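You operate a simulated robot arm through the tools that you are given. There is no shell and no other tool. Be economical: measure what you need, move in short steps, check, and stop when the job is done.

The job below is to be done with a simulated robot arm. You get a single attempt, and the scene is never put back.

TASK
Fetch the cup with a red ring and stand it on the wax puck.
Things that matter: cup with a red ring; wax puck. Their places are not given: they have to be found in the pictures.

The check looks at the end state, three seconds after you hand in, the way a careful person would. Anything else that was tipped, shoved, dropped, spilled or broken makes it a failure.

THE ROBOT
A 7-joint arm with a two-finger parallel gripper, fixed in place. Base frame: the origin is at the foot of the arm, x ahead of it, y to its left, z up; the work surface is at about z = 900. Readings come in mm, rad, newtons and seconds.
With the tool pointing down near the work surface it reaches from about 300 to 680 mm from the base axis. Its first joint turns from -1.152 to 1.152 rad. Payload 1.57 kg.
The TCP is the grasp point between the finger pads, 30 mm short of the fingertips. In the tool frame z runs along the fingers and y along their closing line. The gripper opens to 110 mm. The fingers are 24 mm wide and 12 mm thick; the gripper's body (48 by 112 mm) begins 78 mm behind the TCP.
Orientation is told as [roll, pitch, yaw] about the base's x, y, z axes, in that order, counted from this pose: with the fingers straight down and closing along the base's y, the tool's x points along the base's -x, its y along +y and its z along -z.

THE INTERFACE
- The arm moves only by the tool jog_arm. Its argument "steps" is a list of rows, each a list of 6 numbers: the shift along the base's x, y, z in mm, then the turn, a rotation vector about the base's x, y, z in rad. In form: [[x, y, z, rx, ry, rz], ...]. A call has 1 to 20 rows; each row is the pose to reach, as a shift and turn from the pose commanded when the call began. "hand" is the opening, from 0 (shut) to 1 (fully open), set as the call begins (left out, the last holds). A row lasts 0.2 s, in which the tool goes at most 50 mm and 0.15 rad; a call with a longer step from one row to the next is refused whole, and so is a gripper value outside its range. A pose out of reach is approached as far as the arm can. The call stops where the force on the tool passes 40 N (or 10 N more than at its start, if that is more) or the arm is blocked; 0.2 s more then pass. Each finger travels about 108 mm/s and halts on what it meets, pressing with about 25 N; the grip force reading is that of the motor and also rises with nothing between the fingers. The clock runs only during rows and for 0.2 s after the last one: add rows that repeat a pose to give the fingers time. The reply holds the time, the measured pose of the TCP, the force on the tool along the base axes, the opening and the grip force, in the units named above and with some noise.
- Cameras (640 x 400 px; columns grow to the right, rows downward): "scene" is fixed at [187.5, -400.2, 1412.7]; the picture's right is [0.53, -0.85, 0.00], its down [-0.47, -0.29, -0.83] and it looks along [0.71, 0.44, -0.55] (base axes); focal length 360 px, centre (320, 200). "wrist" rides on the gripper at [-36, 0, -80] in the tool frame; the picture's right is [0.00, -1.00, 0.00], its down [0.97, 0.00, -0.24] and it looks along [0.24, 0.00, 0.97] (tool axes); focal length 218 px, centre (320, 200).
- get_image(camera): a new picture of that camera. The clock stands still meanwhile.
- point_at(camera, pixels): for up to 12 pixels [column, row] of the newest picture of that camera ("zoom" is the newest enlarged one), the place [x, y, z] in the base frame of the surface seen there, good to about 3 mm, but the place of the scene camera against the robot may be out by one fixed shift of up to 25 mm in any direction. The clock stands still meanwhile.
- enlarge(camera, box): a new picture of the part [left, top, right, bottom] of that camera's present view, enlarged. The clock stands still meanwhile.
- job_done(): hands the job in; it is judged then, once.

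Go step by step. Measure first, check grasps and placings, and put right what went wrong. The budget is 60 turns and 22 pictures, counting those below and the enlarged ones. Unless the task says otherwise, let go and move clear before handing in, and close with one line.

The tools are called after ">>>" by a JSON object that holds its "op" and its "data". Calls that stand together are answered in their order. jog_arm: Moves the arm, as the interface text tells. Its arguments: {"type":"object","properties":{"steps":{"type":"array","items":{"type":"array","items":{"type":"number"}}},"hand":{"type":"number"}},"required":["steps"]} The other tools are called the same way: get_image (camera) takes a picture; point_at (camera, pixels) gives the place of the surface under pixels of a picture; enlarge (camera, box) takes an enlarged picture of a part of a camera's view; job_done () hands the job in.

At the start:

```text
t: 0.0
position: [407.3, -57.6, 1178.7]
tcp_rot: [-0.001, 0.0, 0.0]
force: [0.1, 0.1, 0.0]
finger_gap: 110.0
grip_force: 0.0
```

scene: 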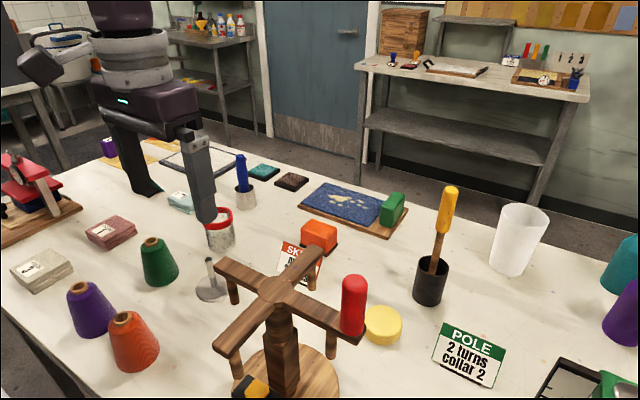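
wrist: 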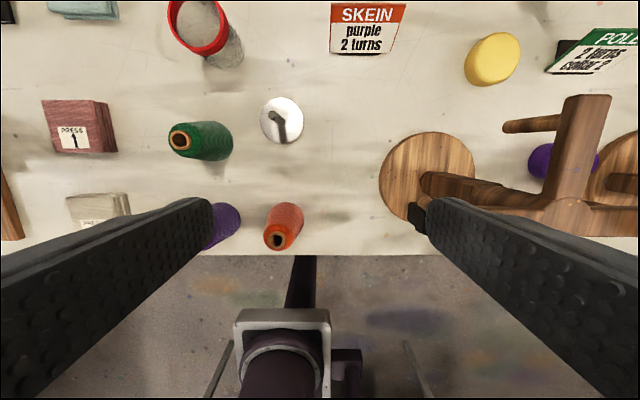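

The red-ringed cup shows at scene (220,230) and wrist (200,25). The yellow wax puck is at scene (383,325) and wrist (492,60). I'll measure both in the two views and look closer.

>>> {"op": "enlarge", "data": {"camera": "scene", "box": [170, 140, 270, 310]}}

>>> {"op": "point_at", "data": {"camera": "wrist", "pixels": [[200, 4], [170, 20], [200, 54], [227, 20], [195, 25], [492, 60], [470, 70], [515, 50], [490, 35], [283, 120], [350, 100], [240, 50]]}}

>>> {"op": "point_at", "data": {"camera": "scene", "pixels": [[383, 318], [366, 318], [400, 318], [383, 308], [383, 332], [383, 340], [208, 240], [220, 240], [233, 240], [220, 226], [220, 250], [350, 300]]}}

```text
2.35 times, centred on (220, 225) of scene
```

zoom: 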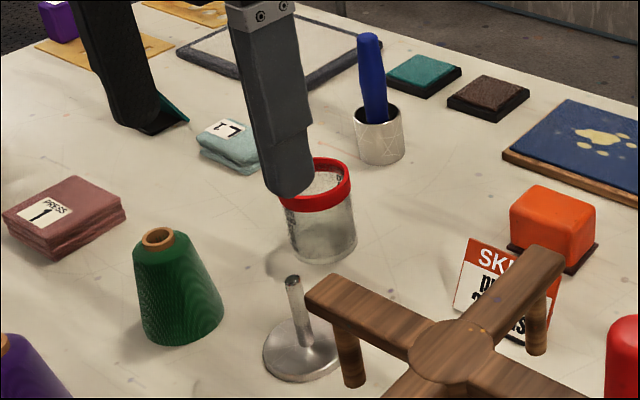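

```text
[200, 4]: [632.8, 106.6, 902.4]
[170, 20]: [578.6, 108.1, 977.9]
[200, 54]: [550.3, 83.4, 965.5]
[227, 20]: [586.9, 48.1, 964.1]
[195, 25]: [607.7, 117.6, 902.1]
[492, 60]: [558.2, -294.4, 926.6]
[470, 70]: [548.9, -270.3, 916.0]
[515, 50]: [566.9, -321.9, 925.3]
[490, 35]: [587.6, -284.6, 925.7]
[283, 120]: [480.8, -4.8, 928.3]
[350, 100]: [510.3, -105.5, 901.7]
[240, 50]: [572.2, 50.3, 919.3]
```

```text
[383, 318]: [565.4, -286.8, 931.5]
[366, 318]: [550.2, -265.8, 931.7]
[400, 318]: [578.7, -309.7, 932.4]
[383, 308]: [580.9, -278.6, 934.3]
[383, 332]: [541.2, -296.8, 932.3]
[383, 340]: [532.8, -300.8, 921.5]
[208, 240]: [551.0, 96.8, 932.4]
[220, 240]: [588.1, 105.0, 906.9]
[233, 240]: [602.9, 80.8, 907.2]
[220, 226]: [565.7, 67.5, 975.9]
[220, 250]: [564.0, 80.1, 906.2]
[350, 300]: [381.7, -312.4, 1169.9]
```

The cup is glass with its rim near z≈977, centred at about (582,78). The puck is at about (562,-293) with its top at z≈926, and the winder is tall and close to it. I'll move so the wrist camera sees the cup from above.

>>> {"op": "jog_arm", "data": {"steps": [[30, 30, 0, 0, 0, 0], [60, 65, 0, 0, 0, 0], [90, 100, 0, 0, 0, 0], [120, 134, 0, 0, 0, 0], [120, 134, 0, 0, 0, 0]], "hand": 1}}

>>> {"op": "get_image", "data": {"camera": "wrist"}}

>>> {"op": "get_image", "data": {"camera": "scene"}}

```text
t: 1.2
position: [529.6, 74.3, 1177.8]
tcp_rot: [0.0, 0.0, 0.0]
force: [-0.3, -0.3, -0.4]
finger_gap: 110.0
grip_force: 0.0
```

```text
18 pictures are left
```

wrist: 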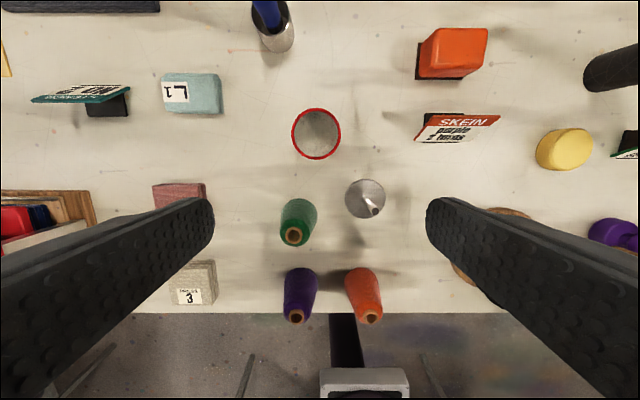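

```text
17 pictures are left
```

scene: 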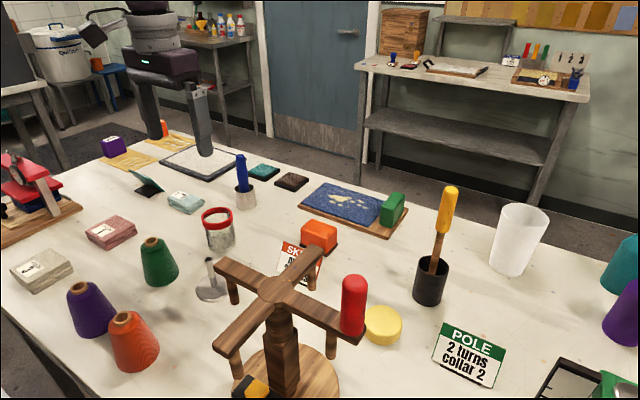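

The cup is clearly visible at wrist (316,133) with free space on both sides. I'll measure its rim, the puck and the winder.

>>> {"op": "point_at", "data": {"camera": "wrist", "pixels": [[293, 133], [339, 133], [316, 109], [316, 158], [316, 135], [564, 149], [540, 150], [590, 147], [564, 130], [564, 168], [297, 233], [372, 203]]}}

>>> {"op": "point_at", "data": {"camera": "scene", "pixels": [[217, 211], [217, 238], [353, 278], [353, 325], [275, 290], [225, 265], [222, 345], [310, 242], [330, 335], [438, 190], [430, 268], [325, 375]]}}

>>> {"op": "enlarge", "data": {"camera": "scene", "box": [180, 190, 260, 260]}}

```text
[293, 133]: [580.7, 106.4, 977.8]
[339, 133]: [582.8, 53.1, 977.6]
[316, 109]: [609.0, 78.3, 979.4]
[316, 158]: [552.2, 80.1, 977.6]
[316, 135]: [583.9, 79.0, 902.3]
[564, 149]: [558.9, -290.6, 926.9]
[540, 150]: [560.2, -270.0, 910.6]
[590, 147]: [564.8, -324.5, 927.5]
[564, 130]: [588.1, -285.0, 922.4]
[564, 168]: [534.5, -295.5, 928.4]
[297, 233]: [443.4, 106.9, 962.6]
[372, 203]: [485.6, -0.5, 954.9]
```

```text
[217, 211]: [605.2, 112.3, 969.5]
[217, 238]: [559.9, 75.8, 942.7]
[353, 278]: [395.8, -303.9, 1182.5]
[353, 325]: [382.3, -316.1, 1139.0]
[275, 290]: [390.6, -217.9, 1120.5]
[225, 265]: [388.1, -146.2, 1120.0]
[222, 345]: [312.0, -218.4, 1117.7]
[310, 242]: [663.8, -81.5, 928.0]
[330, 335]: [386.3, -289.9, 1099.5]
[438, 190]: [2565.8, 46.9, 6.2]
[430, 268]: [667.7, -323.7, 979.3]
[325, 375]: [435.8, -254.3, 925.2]
```

```text
5.71 times, centred on (220, 225) of scene
```

zoom: 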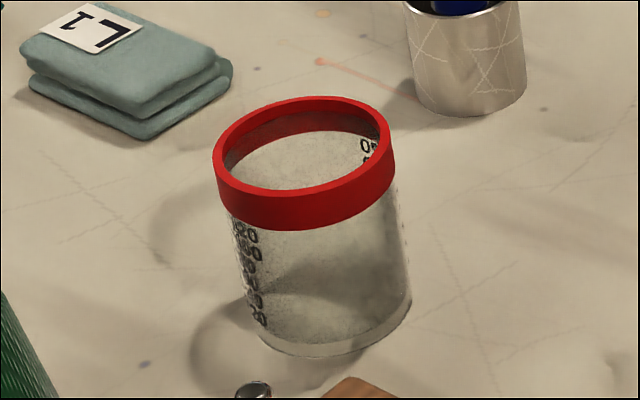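

The cup is about 56 mm wide and centred at (581,79), with the rim at 978 and the base at 902. I'll go over it, descend to about z=1000, and check before going lower.

>>> {"op": "jog_arm", "data": {"steps": [[26, 2, 0, 0, 0, 0], [52, 4, 0, 0, 0, 0], [52, 4, -40, 0, 0, 0], [52, 4, -80, 0, 0, 0], [52, 4, -110, 0, 0, 0], [52, 4, -110, 0, 0, 0]], "hand": 1}}

>>> {"op": "get_image", "data": {"camera": "wrist"}}

```text
t: 2.6
position: [582.4, 78.4, 1069.5]
tcp_rot: [0.001, -0.001, -0.001]
force: [0.1, 0.2, 1.0]
finger_gap: 109.8
grip_force: 0.0
```

```text
15 pictures are left
```

wrist: 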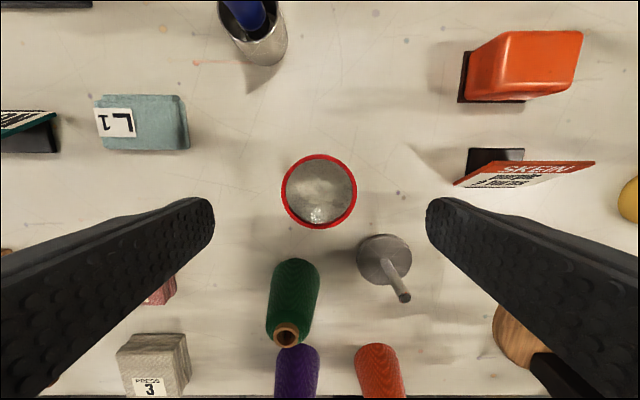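

The cup is centred between the fingers at (319,190). I'll descend to z≈945 with the fingers open.

>>> {"op": "jog_arm", "data": {"steps": [[0, 0, -30, 0, 0, 0], [0, 0, -60, 0, 0, 0], [0, 0, -85, 0, 0, 0], [0, 0, -105, 0, 0, 0], [0, 0, -124, 0, 0, 0], [0, 0, -124, 0, 0, 0]]}}

>>> {"op": "get_image", "data": {"camera": "wrist"}}

```text
t: 4.0
position: [578.8, 80.5, 944.0]
tcp_rot: [0.0, -0.001, 0.0]
force: [0.2, 0.0, 1.0]
finger_gap: 110.1
grip_force: 0.0
```

```text
14 pictures are left
```

wrist: 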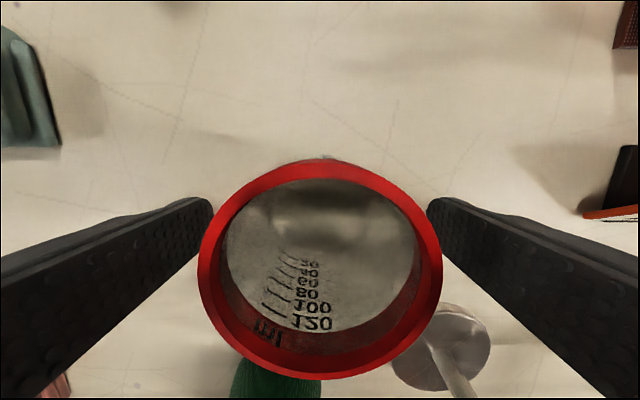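

The fingers straddle the cup evenly (rim spans columns 198–443). I'll close on it and wait.

>>> {"op": "jog_arm", "data": {"steps": [[0, 0, 0, 0, 0, 0], [0, 0, 0, 0, 0, 0], [0, 0, 0, 0, 0, 0], [0, 0, 0, 0, 0, 0], [0, 0, 0, 0, 0, 0]], "hand": 0}}

```text
t: 5.2
position: [578.8, 78.8, 944.6]
tcp_rot: [0.0, 0.0, 0.0]
force: [0.6, -0.2, -0.5]
finger_gap: 58.1
grip_force: 24.7
```

The fingers stopped at 58 mm with a 25 N grip, so the cup is held. I'll lift slowly and check.

>>> {"op": "jog_arm", "data": {"steps": [[0, 0, 10, 0, 0, 0], [0, 0, 25, 0, 0, 0], [0, 0, 50, 0, 0, 0], [0, 0, 80, 0, 0, 0], [0, 0, 110, 0, 0, 0], [0, 0, 140, 0, 0, 0], [0, 0, 175, 0, 0, 0], [0, 0, 210, 0, 0, 0], [0, 0, 230, 0, 0, 0], [0, 0, 230, 0, 0, 0]]}}

>>> {"op": "get_image", "data": {"camera": "scene"}}

```text
t: 7.4
position: [577.9, 81.3, 1177.0]
tcp_rot: [0.0, 0.001, 0.0]
force: [-0.8, 0.1, -1.2]
finger_gap: 56.5
grip_force: 25.1
```

```text
13 pictures are left
```

scene: 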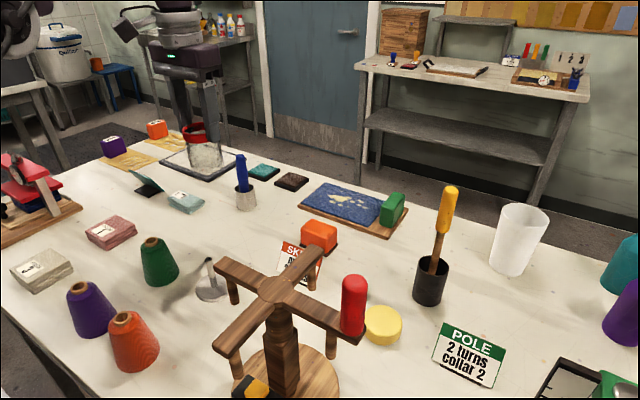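

The cup is held upright clear of everything. I'll carry it at height to y≈-150 and look at arm clearance against the winder and brush.

>>> {"op": "jog_arm", "data": {"steps": [[0, -25, 0, 0, 0, 0], [0, -55, 0, 0, 0, 0], [0, -85, 0, 0, 0, 0], [0, -115, 0, 0, 0, 0], [0, -145, 0, 0, 0, 0], [0, -175, 0, 0, 0, 0], [0, -205, 0, 0, 0, 0], [0, -230, 0, 0, 0, 0], [0, -230, 0, 0, 0, 0]]}}

>>> {"op": "get_image", "data": {"camera": "scene"}}

>>> {"op": "get_image", "data": {"camera": "wrist"}}

```text
t: 9.4
position: [580.3, -152.1, 1180.8]
tcp_rot: [-0.001, 0.001, 0.0]
force: [1.1, -0.4, -1.8]
finger_gap: 56.7
grip_force: 24.9
```

```text
12 pictures are left
```

scene: 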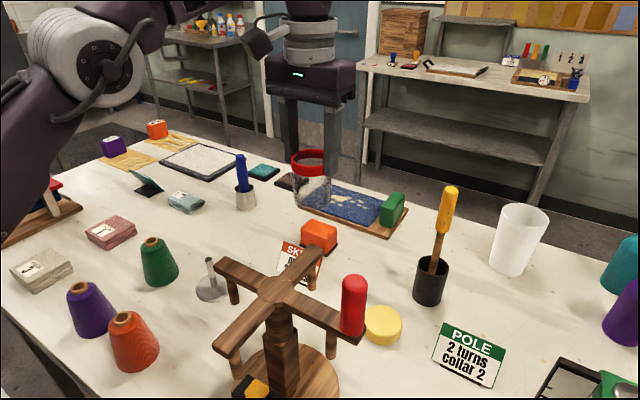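

```text
11 pictures are left
```

wrist: 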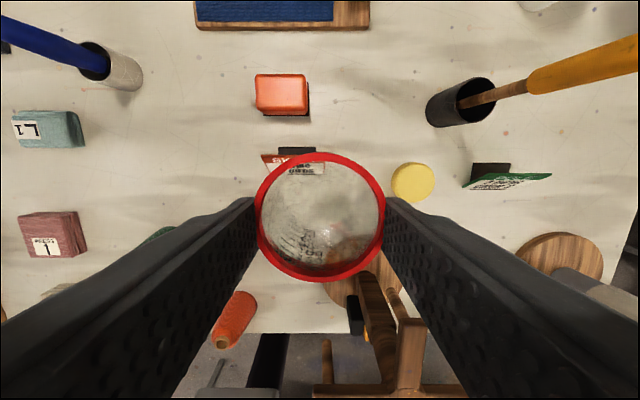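

The cup is held well, and the elbow shows at scene (85,60). I'll measure arm heights relative to the winder, plus the brush and puck.

>>> {"op": "point_at", "data": {"camera": "scene", "pixels": [[105, 65], [85, 105], [130, 100], [20, 170], [150, 15], [258, 45], [305, 75], [310, 40], [448, 190], [432, 260], [350, 280], [305, 250]]}}

>>> {"op": "point_at", "data": {"camera": "wrist", "pixels": [[413, 183], [394, 183], [433, 183], [413, 165], [413, 200], [600, 70], [500, 90], [320, 155], [320, 278], [408, 335], [368, 280], [390, 285]]}}

```text
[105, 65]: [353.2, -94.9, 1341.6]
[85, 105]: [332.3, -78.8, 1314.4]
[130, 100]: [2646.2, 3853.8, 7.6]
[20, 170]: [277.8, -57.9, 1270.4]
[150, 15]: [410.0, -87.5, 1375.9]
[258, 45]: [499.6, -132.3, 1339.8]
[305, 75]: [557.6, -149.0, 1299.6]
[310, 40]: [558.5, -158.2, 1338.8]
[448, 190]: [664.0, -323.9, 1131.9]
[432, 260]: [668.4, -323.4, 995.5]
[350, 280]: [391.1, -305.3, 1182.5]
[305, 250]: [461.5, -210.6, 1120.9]
```

```text
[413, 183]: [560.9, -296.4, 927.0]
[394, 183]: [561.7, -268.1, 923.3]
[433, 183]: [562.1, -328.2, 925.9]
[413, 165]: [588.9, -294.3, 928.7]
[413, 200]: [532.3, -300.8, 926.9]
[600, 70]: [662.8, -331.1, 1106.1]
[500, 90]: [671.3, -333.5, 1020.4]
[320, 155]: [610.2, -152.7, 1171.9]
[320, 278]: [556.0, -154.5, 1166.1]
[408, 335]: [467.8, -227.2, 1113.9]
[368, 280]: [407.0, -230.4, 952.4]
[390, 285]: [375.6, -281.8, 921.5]
```

The wrist points show the rim at about z 1169, so the cup slid about 45 mm down in the pads during the lift. It is now held at the ring and looks stable since then. The arm stays well above the winder here, so I'll move gently over the puck (561,-297) and re-measure.

>>> {"op": "jog_arm", "data": {"steps": [[-2, -10, 0, 0, 0, 0], [-5, -25, 0, 0, 0, 0], [-8, -45, 0, 0, 0, 0], [-11, -65, 0, 0, 0, 0], [-14, -85, 0, 0, 0, 0], [-17, -105, 0, 0, 0, 0], [-20, -122, 0, 0, 0, 0], [-21, -136, 0, 0, 0, 0], [-21, -145, 0, 0, 0, 0], [-21, -145, 0, 0, 0, 0], [-21, -145, 0, 0, 0, 0]]}}

>>> {"op": "get_image", "data": {"camera": "scene"}}

>>> {"op": "get_image", "data": {"camera": "wrist"}}

```text
t: 11.8
position: [545.0, -273.9, 1167.5]
tcp_rot: [-0.002, 0.001, 0.0]
force: [0.6, -0.7, -1.0]
finger_gap: 56.5
grip_force: 25.0
out of reach, approached as far as the arm can: row 5, 6, 7, 8, 9, 10, 11
```

```text
10 pictures are left
```

scene: 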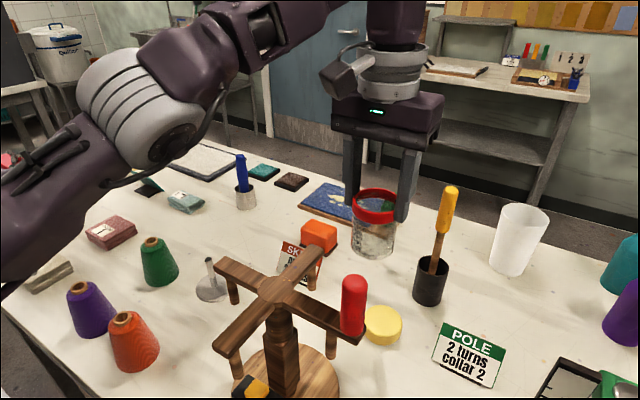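

```text
9 pictures are left
```

wrist: 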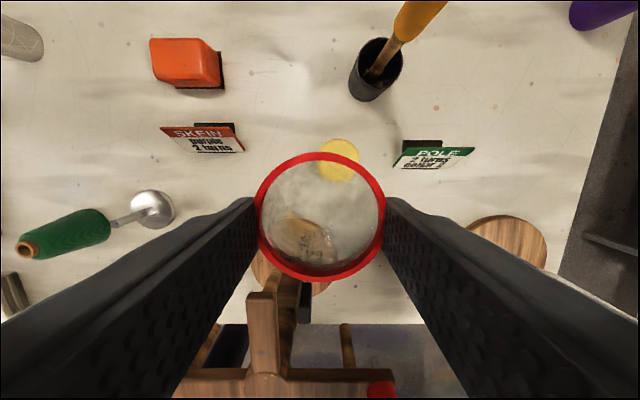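

The arm hit its reach limit at this height, stopping at (545,-274,1167). The rim's size is unchanged at 128 px wide, so the cup isn't slipping. Reach grows lower down, so I'll descend 60 mm with plenty of clearance and read the pose.

>>> {"op": "jog_arm", "data": {"steps": [[0, 0, -10, 0, 0, 0], [0, 0, -22, 0, 0, 0], [0, 0, -35, 0, 0, 0], [0, 0, -48, 0, 0, 0], [0, 0, -60, 0, 0, 0], [0, 0, -60, 0, 0, 0]]}}

```text
t: 13.2
position: [548.9, -273.5, 1106.2]
tcp_rot: [0.0, 0.001, 0.0]
force: [0.5, -0.3, -1.4]
finger_gap: 56.7
grip_force: 25.0
```

The command now starts from the real pose, (548,-274,1106). I'll shift +11,-23 to sit over the puck and check.

>>> {"op": "jog_arm", "data": {"steps": [[3, -7, -5, 0, 0, 0], [7, -15, -12, 0, 0, 0], [11, -23, -20, 0, 0, 0], [11, -23, -20, 0, 0, 0]]}}

>>> {"op": "get_image", "data": {"camera": "wrist"}}

>>> {"op": "get_image", "data": {"camera": "scene"}}

```text
t: 14.2
position: [558.4, -295.7, 1084.2]
tcp_rot: [0.001, 0.0, 0.0]
force: [0.0, 0.0, -1.6]
finger_gap: 56.7
grip_force: 25.2
```

```text
8 pictures are left
```

wrist: 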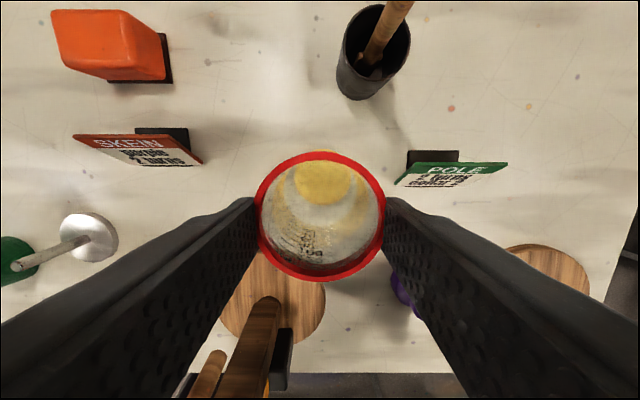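

```text
7 pictures are left
```

scene: 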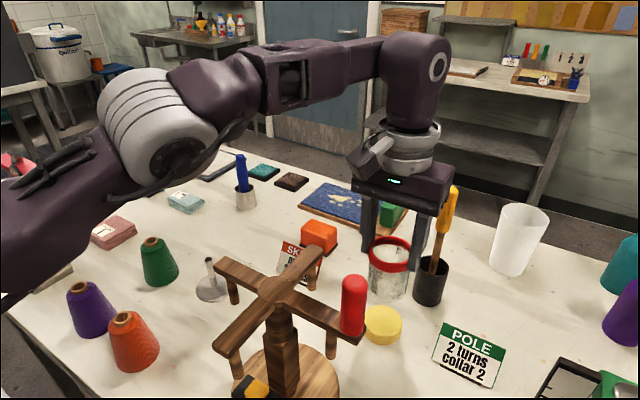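

The forearm is well clear of the winder. The puck shows through the cup at about (323,178), so I'll measure the puck and rim here.

>>> {"op": "enlarge", "data": {"camera": "wrist", "box": [240, 130, 400, 290]}}

>>> {"op": "point_at", "data": {"camera": "wrist", "pixels": [[320, 155], [320, 277], [259, 210], [382, 210], [323, 180], [300, 180], [346, 180], [323, 200], [323, 165]]}}

>>> {"op": "point_at", "data": {"camera": "scene", "pixels": [[383, 318], [366, 322], [401, 322], [383, 308], [383, 333], [388, 243], [388, 290], [388, 298], [375, 290], [402, 290]]}}

```text
2.50 times, centred on (320, 210) of wrist
```

zoom: 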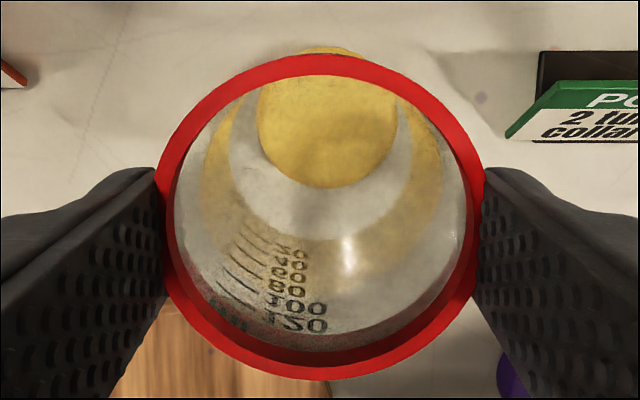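

```text
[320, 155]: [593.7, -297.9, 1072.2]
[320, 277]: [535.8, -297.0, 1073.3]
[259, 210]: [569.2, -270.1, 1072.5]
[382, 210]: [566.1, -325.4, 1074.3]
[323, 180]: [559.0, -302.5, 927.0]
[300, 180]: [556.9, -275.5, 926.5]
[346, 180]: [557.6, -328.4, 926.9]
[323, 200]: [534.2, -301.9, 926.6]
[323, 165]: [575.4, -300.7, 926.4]
```

```text
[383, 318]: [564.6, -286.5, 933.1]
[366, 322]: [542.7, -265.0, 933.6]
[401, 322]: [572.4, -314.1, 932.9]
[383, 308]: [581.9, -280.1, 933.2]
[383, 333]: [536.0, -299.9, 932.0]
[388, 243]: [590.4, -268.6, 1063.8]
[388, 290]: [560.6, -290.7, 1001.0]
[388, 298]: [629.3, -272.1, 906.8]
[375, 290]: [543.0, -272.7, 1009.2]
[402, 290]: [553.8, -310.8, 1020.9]
```

In the zoom the puck spans columns 256–397 and the cup rim 155–485. That puts the puck about 3 mm toward -y and 1 mm toward -x of the cup's axis, and the cup bottom is near z≈997. I'll correct this and lower by 58 mm.

>>> {"op": "jog_arm", "data": {"steps": [[-1, -3, -5, 0, 0, 0], [-1, -3, -15, 0, 0, 0], [-1, -3, -27, 0, 0, 0], [-1, -3, -39, 0, 0, 0], [-1, -3, -50, 0, 0, 0], [-1, -3, -58, 0, 0, 0], [-1, -3, -58, 0, 0, 0]]}}

>>> {"op": "enlarge", "data": {"camera": "scene", "box": [320, 220, 460, 360]}}

>>> {"op": "enlarge", "data": {"camera": "wrist", "box": [240, 130, 400, 290]}}

```text
t: 15.8
position: [558.6, -298.2, 1026.6]
tcp_rot: [0.0, 0.0, 0.001]
force: [0.3, 0.4, -1.2]
finger_gap: 56.4
grip_force: 24.4
```

```text
2.86 times, centred on (390, 290) of scene
```

zoom: 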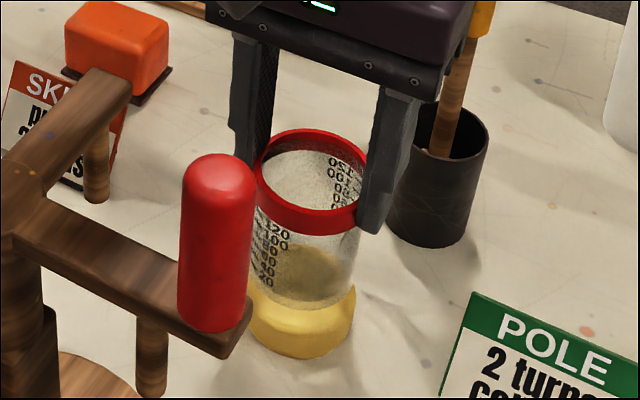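

```text
2.50 times, centred on (320, 210) of wrist
```

zoom: 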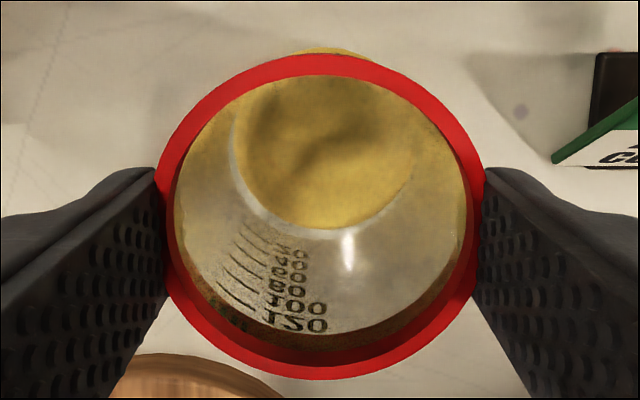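

The cup is close above the puck and nearly concentric, with the puck still about 1.5 mm toward -y. There should be roughly 12 mm to go. I'll lower slowly and watch the force.

>>> {"op": "jog_arm", "data": {"steps": [[0, -1.5, -3, 0, 0, 0], [0, -1.5, -6, 0, 0, 0], [0, -1.5, -8, 0, 0, 0], [0, -1.5, -9, 0, 0, 0], [0, -1.5, -9, 0, 0, 0]]}}

```text
t: 17.0
position: [558.1, -301.3, 1018.5]
tcp_rot: [-0.002, 0.0, 0.0]
force: [-0.2, 0.0, -0.7]
finger_gap: 56.8
grip_force: 24.7
```

No contact yet. I'll go on in 1 mm rows.

>>> {"op": "jog_arm", "data": {"steps": [[0, 0, -1, 0, 0, 0], [0, 0, -2, 0, 0, 0], [0, 0, -2, 0, 0, 0]]}}

>>> {"op": "jog_arm", "data": {"steps": [[0, 0, -0.5, 0, 0, 0], [0, 0, -1, 0, 0, 0], [0, 0, -1, 0, 0, 0]]}}

>>> {"op": "enlarge", "data": {"camera": "scene", "box": [350, 260, 430, 350]}}

```text
t: 17.8
position: [558.2, -302.1, 1016.1]
tcp_rot: [0.001, 0.0, 0.0]
force: [-0.2, -0.7, -0.9]
finger_gap: 56.5
grip_force: 25.3
```

```text
t: 18.6
position: [559.6, -299.9, 1014.8]
tcp_rot: [0.001, 0.0, 0.001]
force: [-0.4, -0.5, -1.1]
finger_gap: 56.7
grip_force: 25.1
```

```text
4.44 times, centred on (390, 305) of scene
```

zoom: 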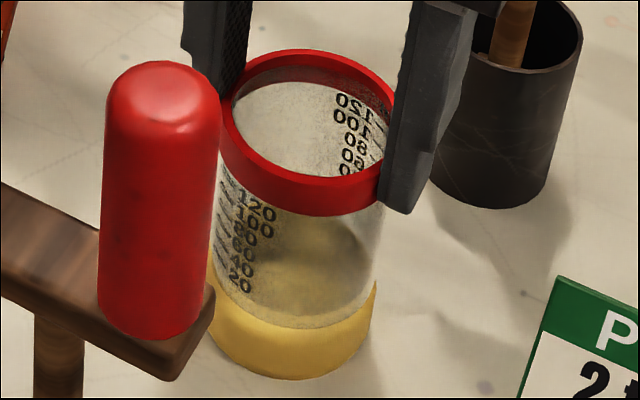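

Still no load on the tool and it looks within a few mm of contact. I'll lower in small steps.

>>> {"op": "jog_arm", "data": {"steps": [[0, 0, -0.5, 0, 0, 0], [0, 0, -1, 0, 0, 0], [0, 0, -1, 0, 0, 0]]}}

>>> {"op": "jog_arm", "data": {"steps": [[0, 0, -0.5, 0, 0, 0], [0, 0, -1, 0, 0, 0], [0, 0, -1, 0, 0, 0]]}}

```text
t: 19.4
position: [558.8, -300.9, 1014.9]
tcp_rot: [0.0, 0.0, 0.001]
force: [0.1, -0.6, 1.2]
finger_gap: 56.4
grip_force: 25.0
```

```text
t: 20.2
position: [557.4, -300.0, 1014.6]
tcp_rot: [-0.001, -0.002, 0.001]
force: [-2.4, -1.0, 14.8]
finger_gap: 56.6
grip_force: 25.4
```

Contact is made, with force z rising to about 15 N. I'll ease up 0.7 mm to relieve the load, then open partway.

>>> {"op": "jog_arm", "data": {"steps": [[0, 0, 0.7, 0, 0, 0], [0, 0, 0.7, 0, 0, 0]]}}

>>> {"op": "jog_arm", "data": {"steps": [[0, 0, 0, 0, 0, 0], [0, 0, 0, 0, 0, 0], [0, 0, 0, 0, 0, 0], [0, 0, 0, 0, 0, 0]], "hand": 0.8}}

>>> {"op": "get_image", "data": {"camera": "wrist"}}

```text
t: 20.8
position: [558.9, -299.7, 1014.2]
tcp_rot: [0.001, 0.001, 0.001]
force: [-0.9, -1.7, 12.2]
finger_gap: 56.3
grip_force: 25.2
```

```text
t: 21.8
position: [557.8, -300.5, 1013.9]
tcp_rot: [0.0, 0.001, 0.0]
force: [0.6, -0.2, 0.0]
finger_gap: 87.9
grip_force: 0.0
```

```text
2 pictures are left
```

wrist: 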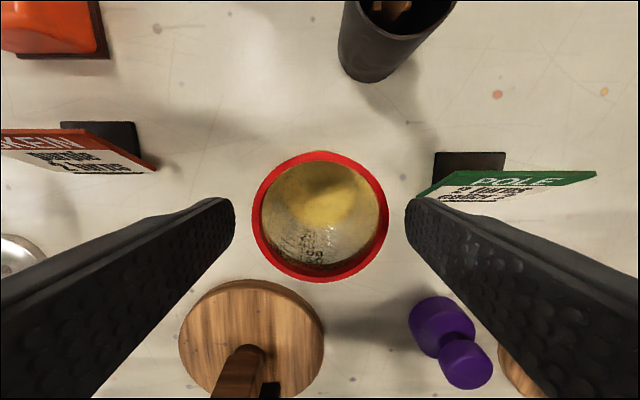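

The cup stands on the puck and the fingers are clear on both sides. I'll rise straight up, then move away toward +y and check.

>>> {"op": "jog_arm", "data": {"steps": [[0, 0, 10, 0, 0, 0], [0, 0, 25, 0, 0, 0], [0, 0, 45, 0, 0, 0], [0, 0, 68, 0, 0, 0], [0, 15, 78, 0, 0, 0], [0, 45, 95, 0, 0, 0], [0, 80, 120, 0, 0, 0], [0, 115, 150, 0, 0, 0], [0, 150, 165, 0, 0, 0], [0, 150, 165, 0, 0, 0]]}}

>>> {"op": "get_image", "data": {"camera": "scene"}}

```text
t: 24.0
position: [559.7, -150.4, 1179.9]
tcp_rot: [0.001, 0.0, 0.002]
force: [0.3, 0.0, -0.3]
finger_gap: 87.9
grip_force: 0.1
```

```text
1 pictures are left
```

scene: 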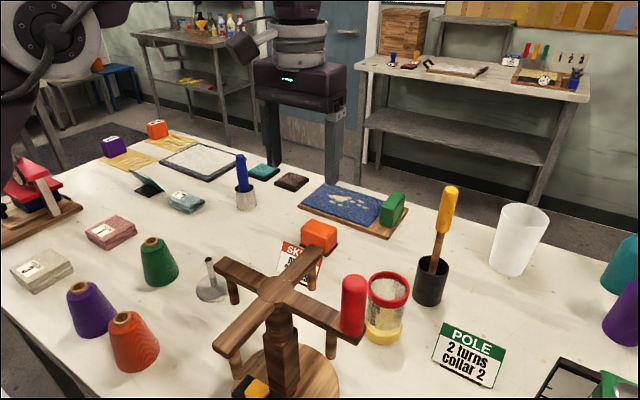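

The cup stands upright on the puck at (385,310), everything else is where it was, and the arm is clear. I'm handing in.

>>> {"op": "job_done", "data": {}}

```text
The job is handed in.
```

The red-ringed cup is standing upright on the wax puck, the gripper has let go and moved clear, and the last picture shows nothing else disturbed.
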